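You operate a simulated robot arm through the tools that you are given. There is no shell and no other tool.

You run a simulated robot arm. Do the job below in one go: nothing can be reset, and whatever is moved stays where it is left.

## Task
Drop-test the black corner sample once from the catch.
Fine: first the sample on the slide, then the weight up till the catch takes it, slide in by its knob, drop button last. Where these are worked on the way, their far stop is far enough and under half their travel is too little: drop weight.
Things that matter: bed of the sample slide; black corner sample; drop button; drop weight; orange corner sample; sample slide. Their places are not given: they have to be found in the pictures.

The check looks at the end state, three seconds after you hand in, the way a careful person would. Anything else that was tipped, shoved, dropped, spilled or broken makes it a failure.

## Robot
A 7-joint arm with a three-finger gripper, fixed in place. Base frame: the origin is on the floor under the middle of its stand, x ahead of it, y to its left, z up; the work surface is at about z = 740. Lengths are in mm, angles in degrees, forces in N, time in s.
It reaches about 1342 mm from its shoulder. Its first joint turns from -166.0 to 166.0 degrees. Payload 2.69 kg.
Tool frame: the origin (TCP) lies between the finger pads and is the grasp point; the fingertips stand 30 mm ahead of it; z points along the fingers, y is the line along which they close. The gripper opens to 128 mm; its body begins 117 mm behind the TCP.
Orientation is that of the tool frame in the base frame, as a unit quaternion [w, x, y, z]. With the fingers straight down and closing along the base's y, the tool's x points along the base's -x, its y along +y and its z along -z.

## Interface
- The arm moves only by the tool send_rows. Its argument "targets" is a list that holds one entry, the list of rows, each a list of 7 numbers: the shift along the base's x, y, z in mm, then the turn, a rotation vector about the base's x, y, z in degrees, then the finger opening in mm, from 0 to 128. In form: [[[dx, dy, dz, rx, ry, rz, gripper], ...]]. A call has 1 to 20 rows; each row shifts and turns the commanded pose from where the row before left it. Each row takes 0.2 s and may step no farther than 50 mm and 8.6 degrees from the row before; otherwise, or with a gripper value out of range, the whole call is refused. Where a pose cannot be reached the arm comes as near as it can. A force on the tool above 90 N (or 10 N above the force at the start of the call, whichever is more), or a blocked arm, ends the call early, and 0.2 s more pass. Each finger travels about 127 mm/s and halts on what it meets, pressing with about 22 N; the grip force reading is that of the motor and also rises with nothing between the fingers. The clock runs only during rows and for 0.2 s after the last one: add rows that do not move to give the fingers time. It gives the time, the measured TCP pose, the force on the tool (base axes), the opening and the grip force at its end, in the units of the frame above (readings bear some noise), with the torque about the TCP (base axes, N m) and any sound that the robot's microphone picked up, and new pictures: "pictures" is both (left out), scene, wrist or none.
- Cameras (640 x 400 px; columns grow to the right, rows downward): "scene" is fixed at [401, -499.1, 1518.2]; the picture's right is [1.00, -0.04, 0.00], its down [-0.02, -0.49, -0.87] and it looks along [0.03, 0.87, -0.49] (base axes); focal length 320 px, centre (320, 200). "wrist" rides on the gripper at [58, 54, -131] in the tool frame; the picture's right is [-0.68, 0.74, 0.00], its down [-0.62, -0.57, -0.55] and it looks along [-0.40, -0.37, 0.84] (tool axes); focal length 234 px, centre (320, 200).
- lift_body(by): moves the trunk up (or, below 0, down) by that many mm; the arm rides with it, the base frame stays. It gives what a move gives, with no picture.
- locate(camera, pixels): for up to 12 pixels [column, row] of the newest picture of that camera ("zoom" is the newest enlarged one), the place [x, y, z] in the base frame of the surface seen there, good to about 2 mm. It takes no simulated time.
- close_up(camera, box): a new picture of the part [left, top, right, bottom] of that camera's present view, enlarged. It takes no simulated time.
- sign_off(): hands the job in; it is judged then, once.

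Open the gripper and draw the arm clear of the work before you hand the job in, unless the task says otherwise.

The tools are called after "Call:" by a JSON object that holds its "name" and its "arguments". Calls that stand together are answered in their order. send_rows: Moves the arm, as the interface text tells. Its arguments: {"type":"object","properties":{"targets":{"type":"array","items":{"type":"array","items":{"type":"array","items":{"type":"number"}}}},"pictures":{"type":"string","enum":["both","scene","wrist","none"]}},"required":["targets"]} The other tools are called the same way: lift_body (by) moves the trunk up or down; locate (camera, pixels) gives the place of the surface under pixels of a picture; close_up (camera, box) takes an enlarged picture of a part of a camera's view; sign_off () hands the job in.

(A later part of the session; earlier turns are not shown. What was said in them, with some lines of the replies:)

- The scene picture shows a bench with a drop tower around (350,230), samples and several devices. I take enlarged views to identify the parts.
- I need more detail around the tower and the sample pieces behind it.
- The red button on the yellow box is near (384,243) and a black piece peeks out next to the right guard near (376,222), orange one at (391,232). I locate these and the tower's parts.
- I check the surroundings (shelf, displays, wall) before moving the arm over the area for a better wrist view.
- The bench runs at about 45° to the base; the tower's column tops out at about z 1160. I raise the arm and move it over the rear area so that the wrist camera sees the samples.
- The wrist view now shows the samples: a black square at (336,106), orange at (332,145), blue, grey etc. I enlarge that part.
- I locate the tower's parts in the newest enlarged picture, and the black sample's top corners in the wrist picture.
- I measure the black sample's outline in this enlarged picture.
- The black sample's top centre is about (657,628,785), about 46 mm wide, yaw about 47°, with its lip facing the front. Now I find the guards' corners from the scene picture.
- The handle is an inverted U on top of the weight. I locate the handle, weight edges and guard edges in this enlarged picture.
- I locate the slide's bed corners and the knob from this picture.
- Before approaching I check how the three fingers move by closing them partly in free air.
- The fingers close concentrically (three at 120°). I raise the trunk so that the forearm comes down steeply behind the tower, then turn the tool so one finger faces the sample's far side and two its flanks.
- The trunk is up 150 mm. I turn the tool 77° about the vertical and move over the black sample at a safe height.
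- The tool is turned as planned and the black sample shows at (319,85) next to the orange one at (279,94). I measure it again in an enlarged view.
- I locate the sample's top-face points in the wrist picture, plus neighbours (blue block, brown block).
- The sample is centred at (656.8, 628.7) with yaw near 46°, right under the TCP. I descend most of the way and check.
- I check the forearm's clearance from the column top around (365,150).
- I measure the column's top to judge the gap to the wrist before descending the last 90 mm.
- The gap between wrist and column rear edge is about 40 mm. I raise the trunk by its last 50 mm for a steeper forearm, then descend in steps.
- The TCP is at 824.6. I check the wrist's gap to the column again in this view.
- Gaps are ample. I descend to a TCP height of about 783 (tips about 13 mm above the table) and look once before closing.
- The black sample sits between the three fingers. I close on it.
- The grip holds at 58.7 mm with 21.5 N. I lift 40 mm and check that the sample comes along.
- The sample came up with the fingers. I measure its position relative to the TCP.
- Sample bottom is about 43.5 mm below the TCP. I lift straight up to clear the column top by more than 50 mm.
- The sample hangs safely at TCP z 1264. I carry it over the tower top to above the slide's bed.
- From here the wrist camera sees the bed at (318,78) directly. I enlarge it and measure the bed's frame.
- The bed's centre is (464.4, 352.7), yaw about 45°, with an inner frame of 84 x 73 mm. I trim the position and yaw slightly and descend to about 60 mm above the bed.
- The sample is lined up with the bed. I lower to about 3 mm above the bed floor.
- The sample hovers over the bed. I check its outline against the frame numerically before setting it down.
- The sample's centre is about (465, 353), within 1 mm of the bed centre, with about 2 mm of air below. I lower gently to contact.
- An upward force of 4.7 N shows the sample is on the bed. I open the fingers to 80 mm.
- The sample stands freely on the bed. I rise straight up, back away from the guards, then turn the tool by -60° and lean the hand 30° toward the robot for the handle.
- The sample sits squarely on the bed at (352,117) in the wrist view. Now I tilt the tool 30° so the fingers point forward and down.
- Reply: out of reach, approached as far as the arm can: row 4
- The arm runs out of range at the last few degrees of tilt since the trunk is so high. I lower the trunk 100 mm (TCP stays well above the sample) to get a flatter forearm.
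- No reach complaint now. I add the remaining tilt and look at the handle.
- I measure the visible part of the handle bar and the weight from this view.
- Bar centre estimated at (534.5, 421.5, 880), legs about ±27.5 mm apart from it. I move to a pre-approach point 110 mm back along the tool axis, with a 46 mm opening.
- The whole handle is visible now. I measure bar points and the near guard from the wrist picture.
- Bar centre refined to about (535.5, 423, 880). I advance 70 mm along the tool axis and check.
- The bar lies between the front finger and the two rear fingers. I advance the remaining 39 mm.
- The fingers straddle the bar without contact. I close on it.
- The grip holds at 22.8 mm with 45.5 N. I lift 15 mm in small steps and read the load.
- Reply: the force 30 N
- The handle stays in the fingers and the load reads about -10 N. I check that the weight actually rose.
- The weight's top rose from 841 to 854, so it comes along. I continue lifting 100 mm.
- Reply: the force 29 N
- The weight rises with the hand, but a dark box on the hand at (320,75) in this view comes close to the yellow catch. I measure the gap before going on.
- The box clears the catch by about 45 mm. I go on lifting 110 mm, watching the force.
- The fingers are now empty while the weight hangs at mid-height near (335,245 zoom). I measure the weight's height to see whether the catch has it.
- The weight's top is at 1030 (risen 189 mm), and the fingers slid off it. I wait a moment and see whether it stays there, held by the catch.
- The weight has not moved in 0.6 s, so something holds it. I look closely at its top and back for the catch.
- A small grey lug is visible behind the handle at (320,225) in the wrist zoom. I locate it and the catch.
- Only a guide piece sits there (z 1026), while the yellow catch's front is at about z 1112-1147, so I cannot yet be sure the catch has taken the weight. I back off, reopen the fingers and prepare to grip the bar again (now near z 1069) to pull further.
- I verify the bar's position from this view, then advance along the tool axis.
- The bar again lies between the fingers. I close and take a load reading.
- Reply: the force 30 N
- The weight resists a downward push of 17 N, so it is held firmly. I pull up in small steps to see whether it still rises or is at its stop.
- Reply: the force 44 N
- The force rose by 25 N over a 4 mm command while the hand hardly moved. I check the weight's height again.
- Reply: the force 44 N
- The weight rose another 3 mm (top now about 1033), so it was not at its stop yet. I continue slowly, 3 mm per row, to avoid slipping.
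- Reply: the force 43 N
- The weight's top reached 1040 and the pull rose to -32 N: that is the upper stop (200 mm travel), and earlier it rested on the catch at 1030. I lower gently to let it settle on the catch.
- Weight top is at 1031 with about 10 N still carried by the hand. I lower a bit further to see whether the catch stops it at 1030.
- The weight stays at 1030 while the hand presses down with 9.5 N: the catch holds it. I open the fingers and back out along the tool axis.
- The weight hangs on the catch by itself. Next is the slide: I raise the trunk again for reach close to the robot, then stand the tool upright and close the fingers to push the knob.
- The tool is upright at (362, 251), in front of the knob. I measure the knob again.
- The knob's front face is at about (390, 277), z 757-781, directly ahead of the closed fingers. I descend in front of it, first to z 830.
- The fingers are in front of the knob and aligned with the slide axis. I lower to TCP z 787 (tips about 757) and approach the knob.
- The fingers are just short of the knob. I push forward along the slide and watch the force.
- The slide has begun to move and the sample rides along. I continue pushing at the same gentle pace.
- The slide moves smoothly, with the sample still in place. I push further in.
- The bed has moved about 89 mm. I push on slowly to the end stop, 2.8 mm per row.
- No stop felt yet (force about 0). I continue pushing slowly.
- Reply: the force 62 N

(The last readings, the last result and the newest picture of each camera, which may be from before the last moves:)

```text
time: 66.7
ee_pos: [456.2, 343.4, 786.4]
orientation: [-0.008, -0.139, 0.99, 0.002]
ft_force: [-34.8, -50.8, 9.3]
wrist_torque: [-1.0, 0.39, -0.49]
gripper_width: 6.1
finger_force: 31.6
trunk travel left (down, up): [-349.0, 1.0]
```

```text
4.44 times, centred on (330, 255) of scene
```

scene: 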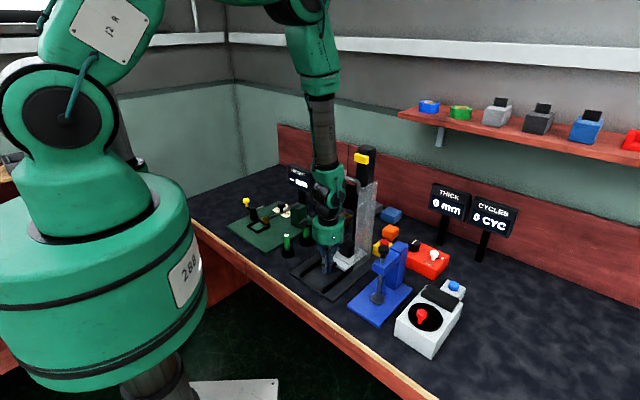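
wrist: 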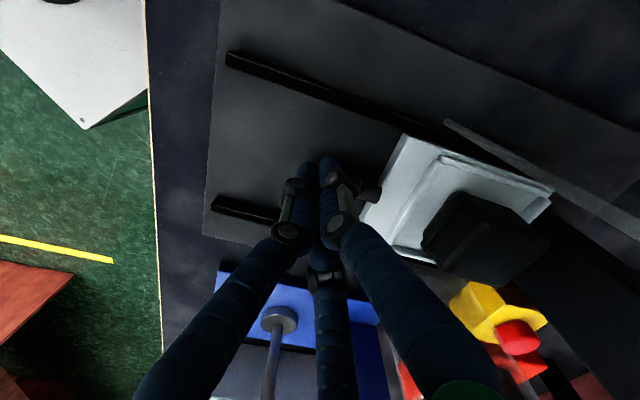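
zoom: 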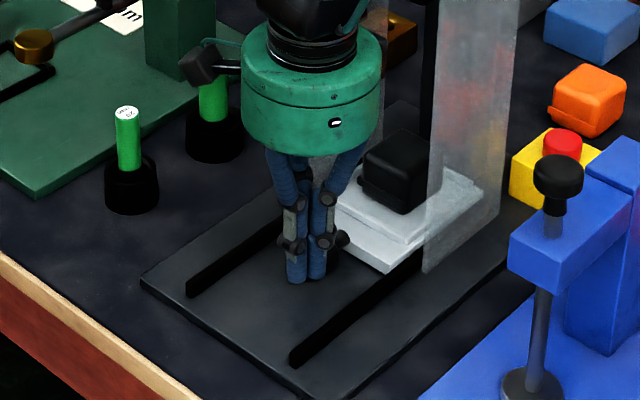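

The push force jumped to about 60 N: the slide is at its inner stop. I back straight off and check that slide and sample stay.

Call:
{"name": "send_rows", "arguments": {"targets": [[[-3, -3, 0, 0, 0, 0, 0], [-4, -4, 0, 0, 0, 0, 0], [-6, -6, 0, 0, 0, 0, 0], [-15, -15, 0, 0, 0, 0, 0], [-20, -20, 0, 0, 0, 0, 0], [-20, -20, 20, 0, 0, 0, 0], [0, 0, 0, 0, 0, 0, 0]]]}}

Call:
{"name": "close_up", "arguments": {"camera": "scene", "box": [300, 205, 390, 290]}}

Call:
{"name": "close_up", "arguments": {"camera": "wrist", "box": [360, 80, 640, 280]}}

```text
time: 68.3
ee_pos: [393.0, 281.3, 807.1]
orientation: [-0.003, -0.14, 0.99, 0.005]
ft_force: [-0.8, -0.5, 0.2]
wrist_torque: [0.0, -0.05, 0.01]
gripper_width: 2.2
finger_force: 31.1
trunk travel left (down, up): [-349.0, 1.0]
```

scene: 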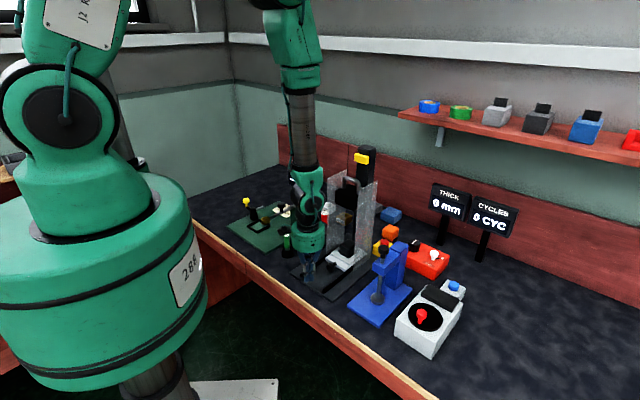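
wrist: 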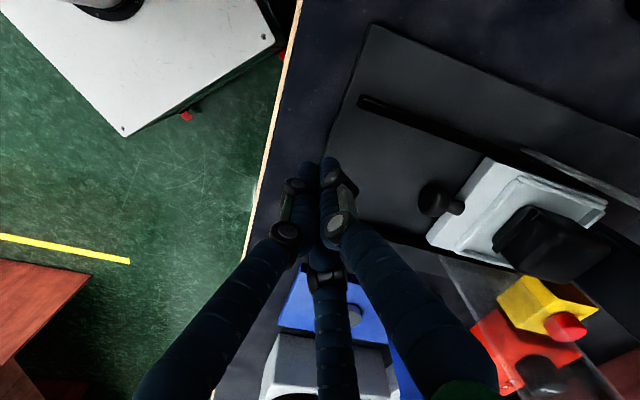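

```text
4.71 times, centred on (345, 248) of scene
```

zoom: 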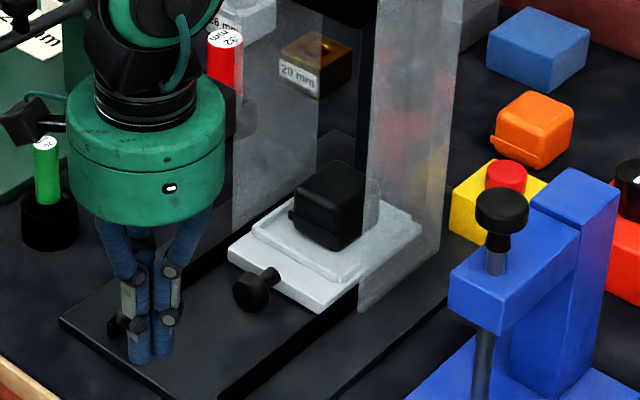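

```text
2.00 times, centred on (500, 180) of wrist
```

zoom: 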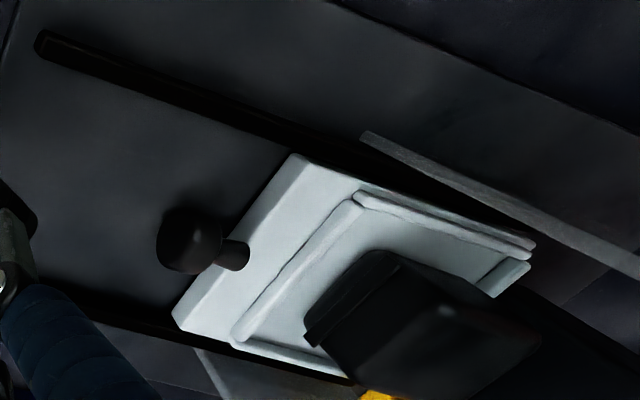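

Slide is in and the sample is still inside the frame. I confirm the positions of the bed and sample against the weight.

Call:
{"name": "locate", "arguments": {"camera": "zoom", "pixels": [[190, 230], [355, 205], [240, 335], [530, 255], [300, 330], [380, 260], [430, 310], [330, 330], [300, 165]]}}

Call:
{"name": "locate", "arguments": {"camera": "scene", "pixels": [[344, 227], [346, 241], [337, 233], [385, 239], [384, 236], [388, 243]]}}

```text
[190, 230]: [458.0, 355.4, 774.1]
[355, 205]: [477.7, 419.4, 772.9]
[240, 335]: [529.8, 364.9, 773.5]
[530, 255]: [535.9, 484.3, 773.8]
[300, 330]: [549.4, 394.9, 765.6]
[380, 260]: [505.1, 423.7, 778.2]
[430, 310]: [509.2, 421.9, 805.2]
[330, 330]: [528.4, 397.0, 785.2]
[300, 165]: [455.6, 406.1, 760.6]
```

```text
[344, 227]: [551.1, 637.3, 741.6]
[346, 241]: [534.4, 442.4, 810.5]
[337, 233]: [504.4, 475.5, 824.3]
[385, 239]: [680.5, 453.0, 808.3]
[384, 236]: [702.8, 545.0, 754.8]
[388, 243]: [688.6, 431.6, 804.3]
```

Everything is in line: sample centre is about (536, 426) below the weight. Now I measure the drop button and the neighbouring blue press for a safe approach.

Call:
{"name": "close_up", "arguments": {"camera": "scene", "box": [360, 220, 430, 290]}}

```text
5.71 times, centred on (395, 255) of scene
```

zoom: 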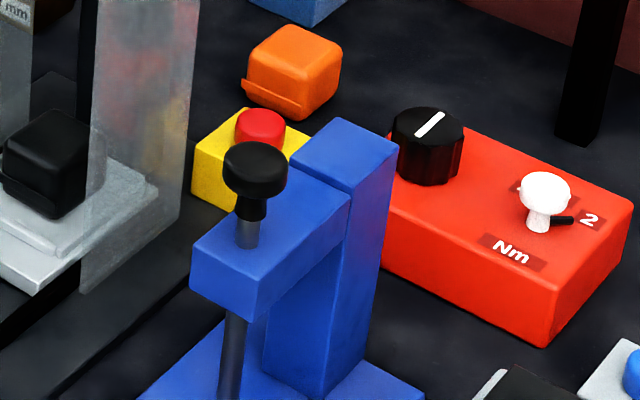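

Call:
{"name": "locate", "arguments": {"camera": "zoom", "pixels": [[260, 120], [245, 122], [275, 120], [260, 113], [215, 150], [298, 140], [345, 140], [385, 145], [340, 120], [300, 160], [255, 160], [425, 120]]}}

Call:
{"name": "locate", "arguments": {"camera": "wrist", "pixels": [[565, 322], [570, 330], [530, 290], [575, 290], [520, 310]]}}

```text
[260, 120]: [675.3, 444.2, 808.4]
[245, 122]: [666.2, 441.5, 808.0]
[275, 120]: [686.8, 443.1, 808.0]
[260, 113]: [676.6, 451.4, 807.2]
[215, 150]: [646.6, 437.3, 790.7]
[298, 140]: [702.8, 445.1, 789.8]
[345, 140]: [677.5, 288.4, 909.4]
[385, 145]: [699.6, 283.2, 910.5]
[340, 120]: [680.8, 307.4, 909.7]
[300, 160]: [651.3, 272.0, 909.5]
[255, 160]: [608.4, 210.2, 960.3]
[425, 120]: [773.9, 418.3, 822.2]
```

```text
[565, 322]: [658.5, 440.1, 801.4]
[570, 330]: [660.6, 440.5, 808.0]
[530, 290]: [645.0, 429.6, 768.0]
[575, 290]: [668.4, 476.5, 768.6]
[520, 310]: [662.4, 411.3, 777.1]
```

Button top centre is about (675, 444, 808) and the blue post's top is at z 910, at a safe distance. I rise above the column height first.

Call:
{"name": "send_rows", "arguments": {"targets": [[[-3, -3, 30, 0, 0, 0, 0], [0, 0, 48, 0, 0, 0, 0], [0, 0, 48, 0, 0, 0, 0], [0, 0, 48, 0, 0, 0, 0], [0, 0, 48, 0, 0, 0, 0], [0, 0, 48, 0, 0, 0, 0], [0, 0, 48, 0, 0, 0, 0], [0, 0, 48, 0, 0, 0, 0], [0, 0, 48, 0, 0, 0, 0], [0, 0, 40, 0, 0, 0, 0], [0, 0, 0, 0, 0, 0, 0]]], "pictures": "scene"}}

Call:
{"name": "send_rows", "arguments": {"targets": [[[41, 23, 0, 0, 0, 8.55, 0], [41, 23, 0, 0, 0, 8.55, 0], [41, 23, 0, 0, 0, 8.55, 0], [41, 23, 0, 0, 0, 8.55, 0], [41, 23, 0, 0, 0, 8.55, 0], [41, 23, 0, 0, 0, 8.55, 0], [41, 24, 0, 0, 0, 8.55, 0], [0, 0, 0, 5.66, 5.66, 0, 0], [0, 0, 0, 5.66, 5.66, 0, 0], [0, 0, 0, 5.66, 5.66, 0, 0], [0, 0, 0, 0, 0, 0, 0]]]}}

```text
time: 70.7
ee_pos: [389.5, 278.1, 1261.2]
orientation: [-0.003, -0.139, 0.99, 0.005]
ft_force: [-0.1, -0.1, 0.1]
wrist_torque: [0.02, -0.05, 0.0]
gripper_width: 2.0
finger_force: 31.5
trunk travel left (down, up): [-349.0, 1.0]
```

scene: 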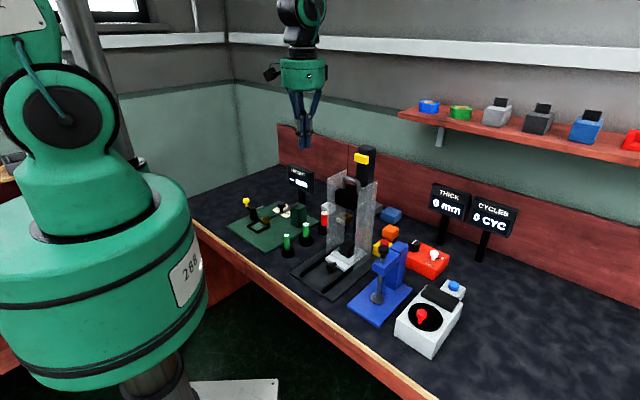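

```text
time: 73.1
ee_pos: [678.5, 441.5, 1262.0]
orientation: [-0.03, -0.601, 0.77, 0.21]
ft_force: [-0.2, 0.0, 0.8]
wrist_torque: [0.02, 0.03, -0.02]
gripper_width: 2.1
finger_force: 31.4
trunk travel left (down, up): [-349.0, 1.0]
```

scene: 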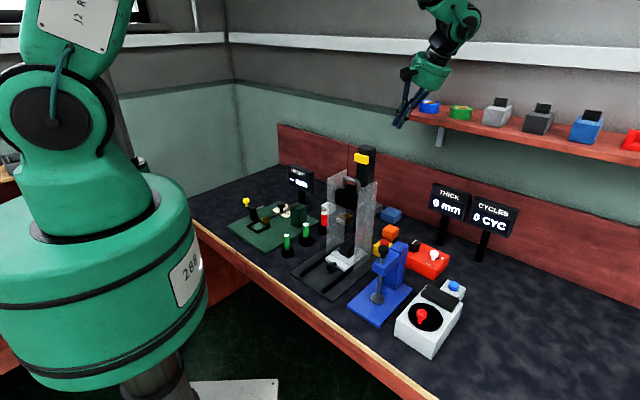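
wrist: 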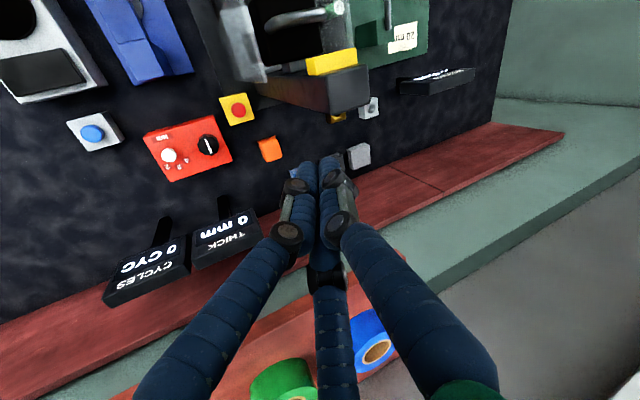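

The tool leans away from the column and the button shows at (238,110) in the wrist view. I measure it from here too.

Call:
{"name": "close_up", "arguments": {"camera": "wrist", "box": [200, 80, 280, 140]}}

```text
6.67 times, centred on (240, 110) of wrist
```

zoom: 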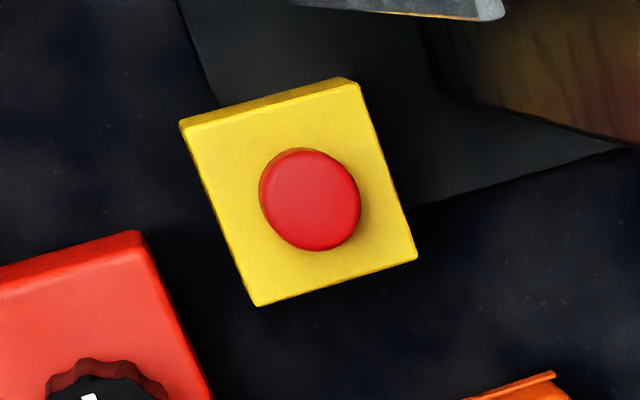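

Call:
{"name": "locate", "arguments": {"camera": "zoom", "pixels": [[310, 202], [275, 190], [345, 215], [300, 165], [315, 240], [200, 130], [345, 95], [400, 255], [265, 295]]}}

```text
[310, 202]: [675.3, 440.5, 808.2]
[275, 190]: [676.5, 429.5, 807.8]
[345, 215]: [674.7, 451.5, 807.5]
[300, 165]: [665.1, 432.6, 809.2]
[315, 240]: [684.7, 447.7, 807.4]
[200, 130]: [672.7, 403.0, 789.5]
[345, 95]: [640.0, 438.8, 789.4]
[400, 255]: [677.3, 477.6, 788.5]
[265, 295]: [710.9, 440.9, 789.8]
```

Button centre is (675.2, 440.3, 808). I descend to about 20 mm above it, with a small lateral correction.

Call:
{"name": "send_rows", "arguments": {"targets": [[[2, -2.5, -42, 0, 0, 0, 0], [0, 0, -45, 0, 0, 0, 0], [0, 0, -45, 0, 0, 0, 0], [0, 0, -45, 0, 0, 0, 0], [0, 0, -45, 0, 0, 0, 0], [0, 0, -45, 0, 0, 0, 0], [0, 0, -45, 0, 0, 0, 0], [0, 0, -30, 0, 0, 0, 0], [0, 0, 0, 0, 0, 0, 0]]]}}

Call:
{"name": "close_up", "arguments": {"camera": "scene", "box": [340, 130, 440, 260]}}

Call:
{"name": "close_up", "arguments": {"camera": "wrist", "box": [200, 40, 400, 220]}}

```text
time: 75.1
ee_pos: [682.6, 437.3, 918.0]
orientation: [-0.03, -0.601, 0.771, 0.208]
ft_force: [1.1, 0.2, -0.4]
wrist_torque: [0.02, 0.0, 0.02]
gripper_width: 1.9
finger_force: 31.3
trunk travel left (down, up): [-349.0, 1.0]
```

scene: 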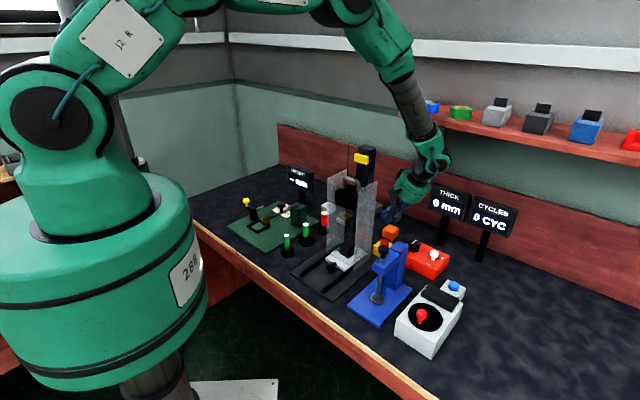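
wrist: 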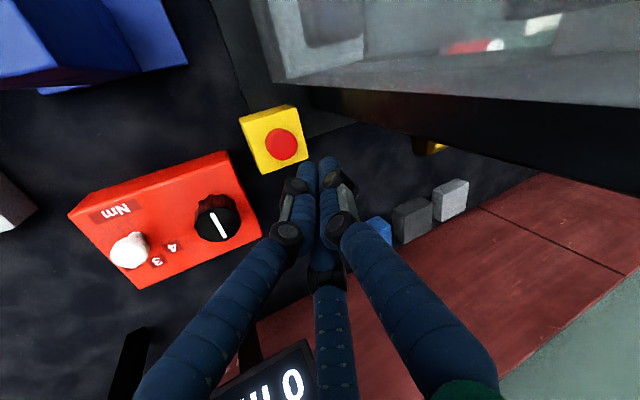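

```text
3.08 times, centred on (390, 195) of scene
```

zoom: 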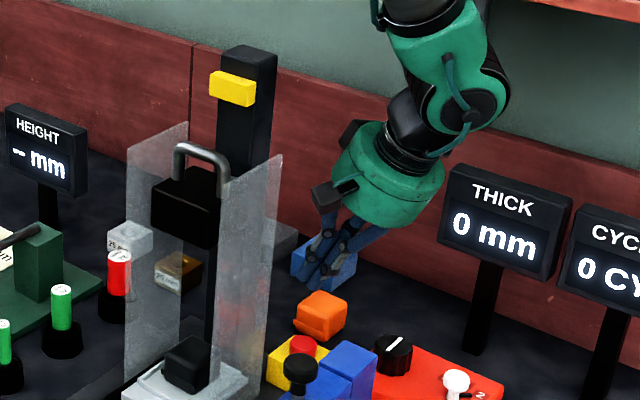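

```text
2.22 times, centred on (300, 130) of wrist
```

zoom: 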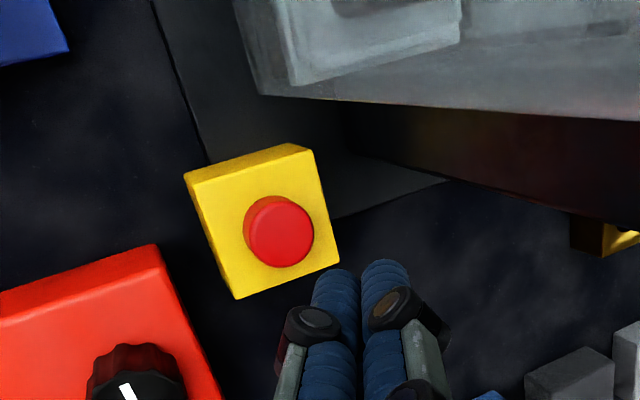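

The tips are over the button line; descending straight down should land on it. I go down 62 mm and check again.

Call:
{"name": "send_rows", "arguments": {"targets": [[[-1, 1, -30, 0, 0, 0, 0], [0, 0, -32, 0, 0, 0, 0], [0, 0, 0, 0, 0, 0, 0]]]}}

Call:
{"name": "close_up", "arguments": {"camera": "wrist", "box": [240, 80, 400, 220]}}

Call:
{"name": "close_up", "arguments": {"camera": "scene", "box": [360, 180, 430, 260]}}

```text
time: 75.9
ee_pos: [679.9, 439.4, 857.9]
orientation: [-0.03, -0.601, 0.771, 0.209]
ft_force: [0.7, 0.5, -0.2]
wrist_torque: [-0.01, 0.01, 0.01]
gripper_width: 2.1
finger_force: 31.2
trunk travel left (down, up): [-349.0, 1.0]
```

scene: 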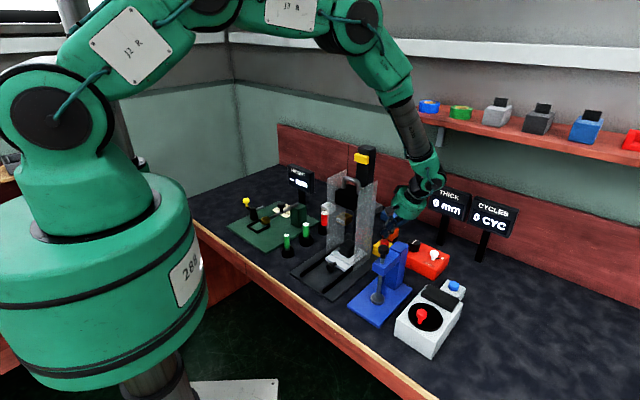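
wrist: 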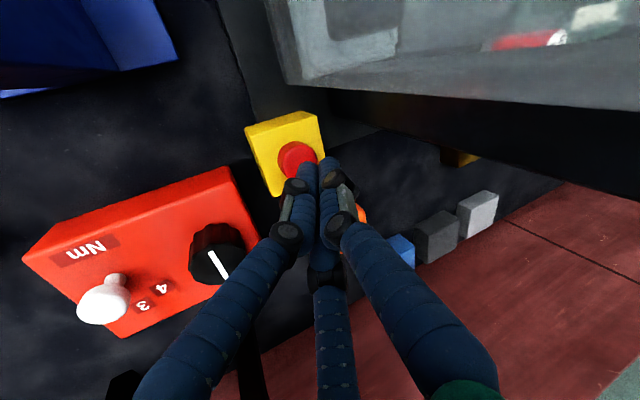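

```text
2.86 times, centred on (320, 150) of wrist
```

zoom: 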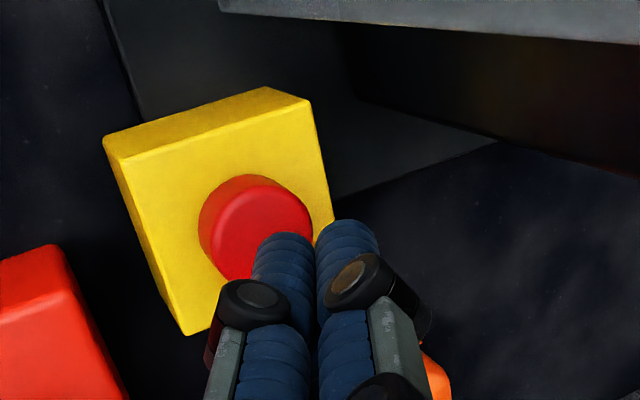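

```text
5.00 times, centred on (395, 220) of scene
```

zoom: 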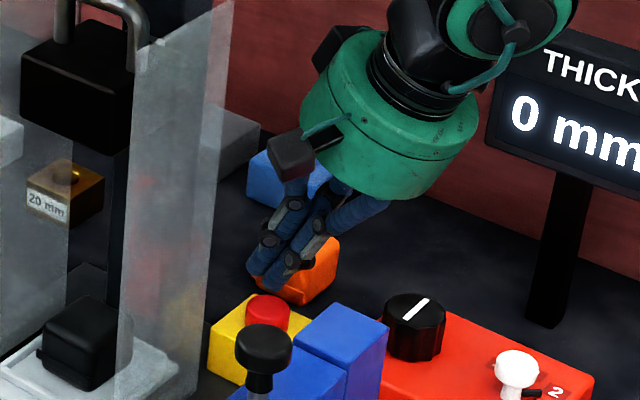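

The left finger tip hangs about 19 mm above the button. I descend to just above contact and then press in small steps.

Call:
{"name": "send_rows", "arguments": {"targets": [[[0, 0, -8, 0, 0, 0, 0], [0, 0, -7, 0, 0, 0, 0], [0, 0, -2, 0, 0, 0, 0], [0, 0, -2, 0, 0, 0, 0], [0, 0, 0, 0, 0, 0, 0]]]}}

Call:
{"name": "close_up", "arguments": {"camera": "scene", "box": [340, 180, 430, 270]}}

Call:
{"name": "close_up", "arguments": {"camera": "wrist", "box": [240, 80, 400, 220]}}

```text
time: 77.1
ee_pos: [679.8, 437.9, 838.2]
orientation: [-0.03, -0.602, 0.77, 0.209]
ft_force: [-0.3, 0.1, 0.5]
wrist_torque: [0.01, -0.02, 0.0]
gripper_width: 2.4
finger_force: 31.8
trunk travel left (down, up): [-349.0, 1.0]
```

scene: 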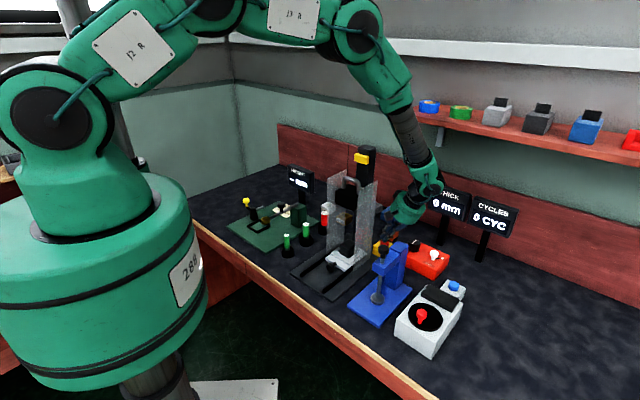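
wrist: 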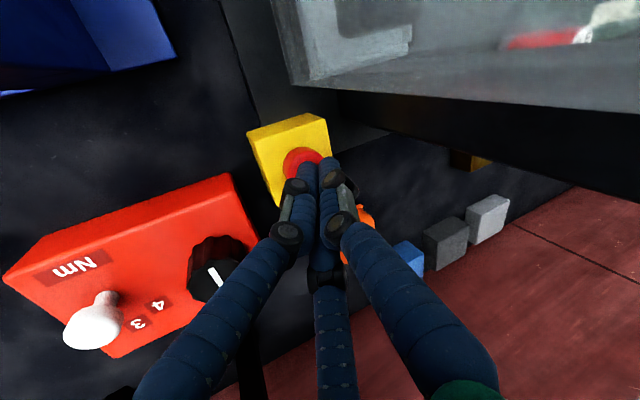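

```text
4.44 times, centred on (385, 225) of scene
```

zoom: 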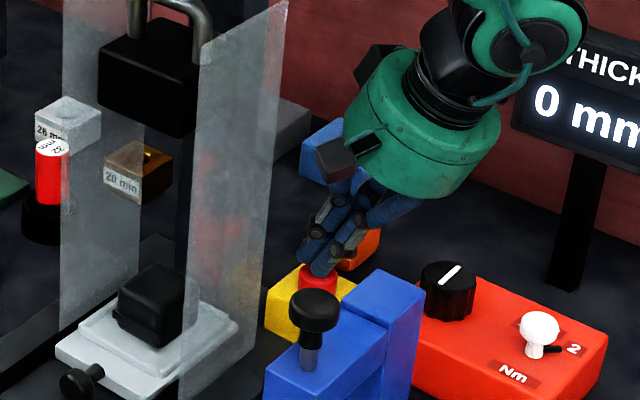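

```text
2.86 times, centred on (320, 150) of wrist
```

zoom: 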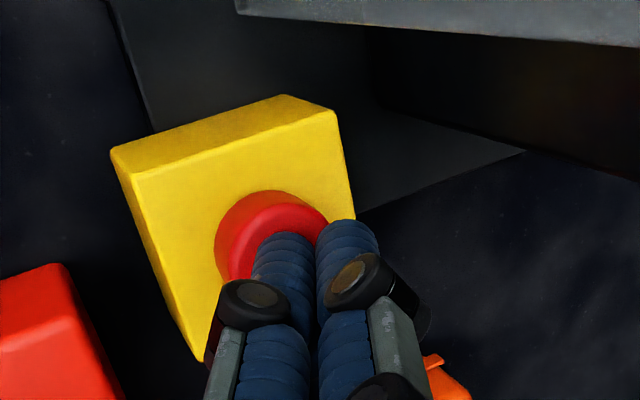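

No contact force yet, with the tip just over the button. I press on in 2 mm steps.

Call:
{"name": "send_rows", "arguments": {"targets": [[[0, 0, -2, 0, 0, 0, 0], [0, 0, -2, 0, 0, 0, 0], [0, 0, 0, 0, 0, 0, 0]]]}}

Call:
{"name": "close_up", "arguments": {"camera": "scene", "box": [340, 180, 430, 270]}}

```text
time: 77.9
ee_pos: [678.6, 439.9, 834.4]
orientation: [-0.031, -0.601, 0.771, 0.209]
ft_force: [-0.8, 1.5, 3.2]
wrist_torque: [0.01, 0.02, 0.01]
gripper_width: 2.1
finger_force: 31.5
trunk travel left (down, up): [-349.0, 1.0]
heard: click
```

scene: 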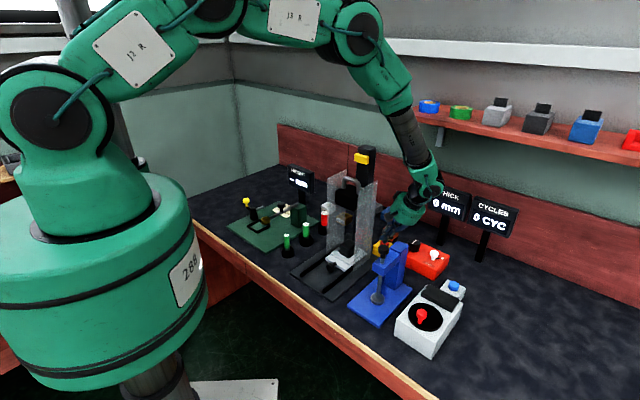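
wrist: 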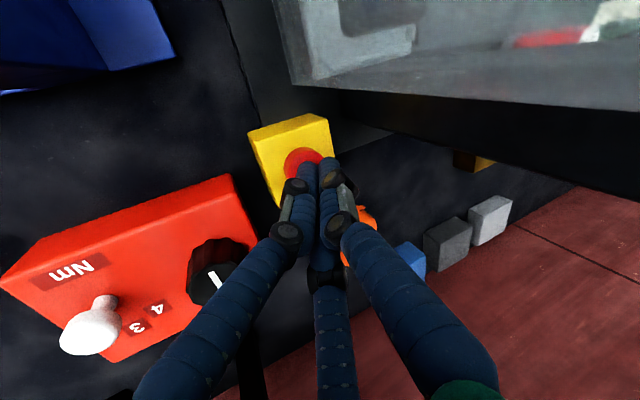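

```text
4.44 times, centred on (385, 225) of scene
```

zoom: 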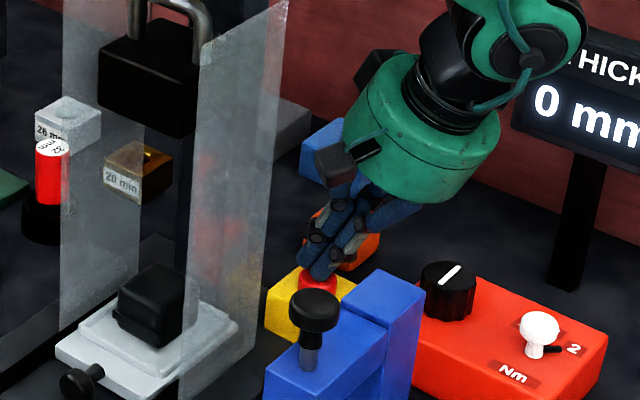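

A click was heard, with 3 N on the button, and the picture shows the weight still up. I wait a moment without moving and look again.

Call:
{"name": "send_rows", "arguments": {"targets": [[[0, 0, 0, 0, 0, 0, 0], [0, 0, 0, 0, 0, 0, 0]]]}}

Call:
{"name": "close_up", "arguments": {"camera": "scene", "box": [310, 160, 430, 280]}}

```text
time: 78.5
ee_pos: [678.9, 440.6, 835.4]
orientation: [-0.031, -0.602, 0.77, 0.209]
ft_force: [-0.1, 1.7, 2.2]
wrist_torque: [0.02, -0.06, -0.02]
gripper_width: 2.2
finger_force: 31.4
trunk travel left (down, up): [-349.0, 1.0]
```

scene: 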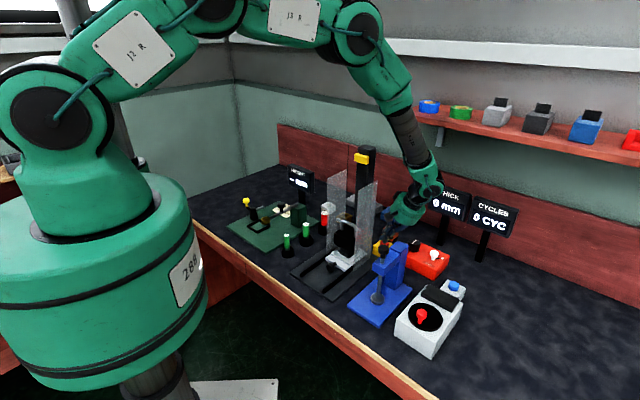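
wrist: 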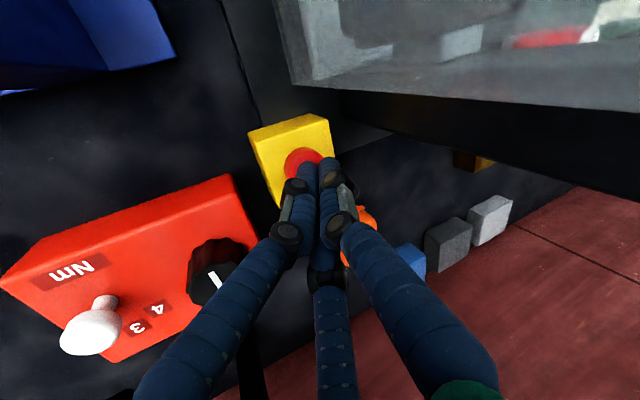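

```text
3.33 times, centred on (370, 220) of scene
```

zoom: 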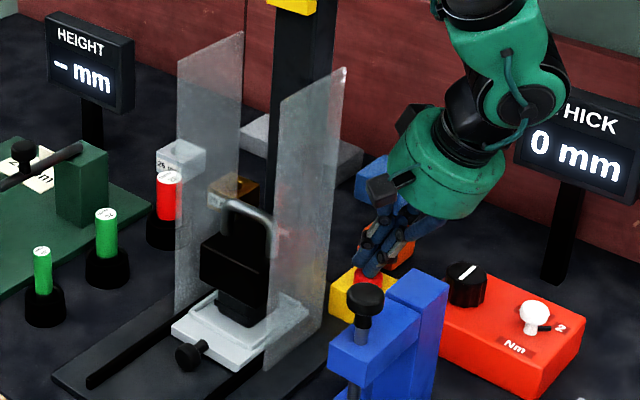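

The weight has dropped onto the sample. I lift straight off the button and draw the arm up clear of the work, opening the gripper once high above.

Call:
{"name": "send_rows", "arguments": {"targets": [[[0, 0, 5, 0, 0, 0, 0], [0, 0, 20, 0, 0, 0, 0], [0, 0, 40, 0, 0, 0, 0], [0, 0, 45, 0, 0, 0, 0], [0, 0, 45, 0, 0, 0, 0], [0, 0, 45, 0, 0, 0, 0], [0, 0, 45, 0, 0, 0, 0], [0, 0, 45, 0, 0, 0, 0], [0, 0, 45, 0, 0, 0, 0], [0, 0, 45, 0, 0, 0, 0], [0, 0, 45, 0, 0, 0, 60], [0, -40, 0, 0, 0, 0, 100], [0, -45, 0, 0, 0, 0, 128], [0, -45, 0, 0, 0, 0, 128], [0, -45, 0, 0, 0, 0, 128], [0, -45, 0, 0, 0, 0, 128], [0, 0, 0, 0, 0, 0, 128]]]}}

Call:
{"name": "close_up", "arguments": {"camera": "scene", "box": [310, 180, 430, 290]}}

Call:
{"name": "close_up", "arguments": {"camera": "scene", "box": [320, 215, 380, 275]}}

```text
time: 82.1
ee_pos: [678.8, 217.9, 1258.6]
orientation: [-0.031, -0.601, 0.771, 0.209]
ft_force: [0.0, 0.0, 0.3]
wrist_torque: [0.0, -0.01, 0.0]
gripper_width: 128.0
finger_force: 0.0
trunk travel left (down, up): [-349.0, 1.0]
```

scene: 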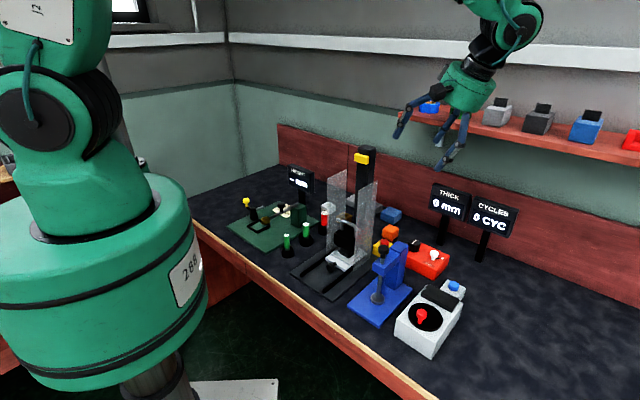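
wrist: 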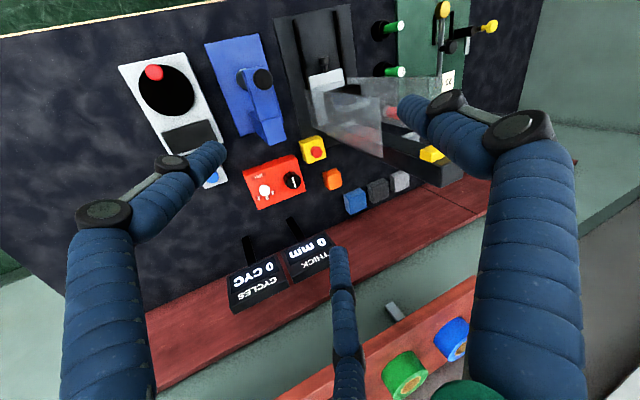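

```text
3.64 times, centred on (370, 235) of scene
```

zoom: 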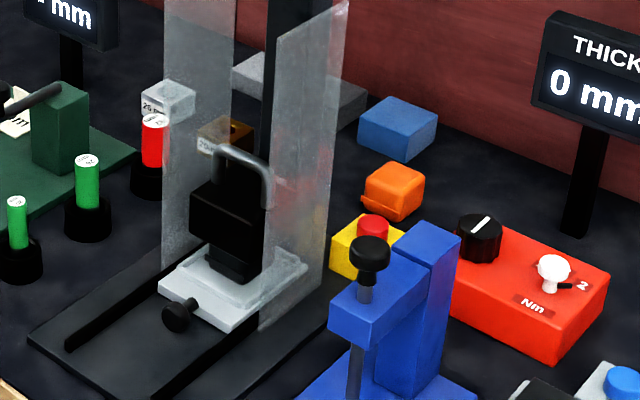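

```text
6.67 times, centred on (350, 245) of scene
```

zoom: 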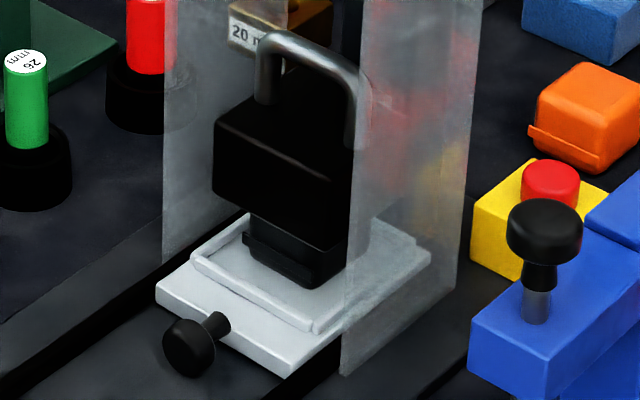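

The weight rests on the black sample on the slide, the slide is in, the orange sample and everything else stand untouched, and the open gripper is clear of the work. I hand the job in.

Call:
{"name": "sign_off", "arguments": {}}

```text
The job is handed in.
```

The black corner sample has had its one drop test, and the job is handed in. I don't have the check's result.

- **Sample on the slide:** I set it in the middle of the bed, and it stayed there while the slide went in.
- **Weight up:** It went up about 200 mm to its upper stop, then settled about 10 mm lower on the catch. The first lift ended with the fingers slipping off at the top. I gripped the handle again, took the weight back to the stop, and pressed down to confirm the catch was holding it.
- **Slide in:** I pushed it by its knob to the inner stop, about 100 mm.
- **Drop button:** I pressed it once and heard a click. The next pictures show the weight resting on the sample.

In the last pictures the orange sample and everything else on the bench look undisturbed. The gripper is open and the arm is clear of the work.
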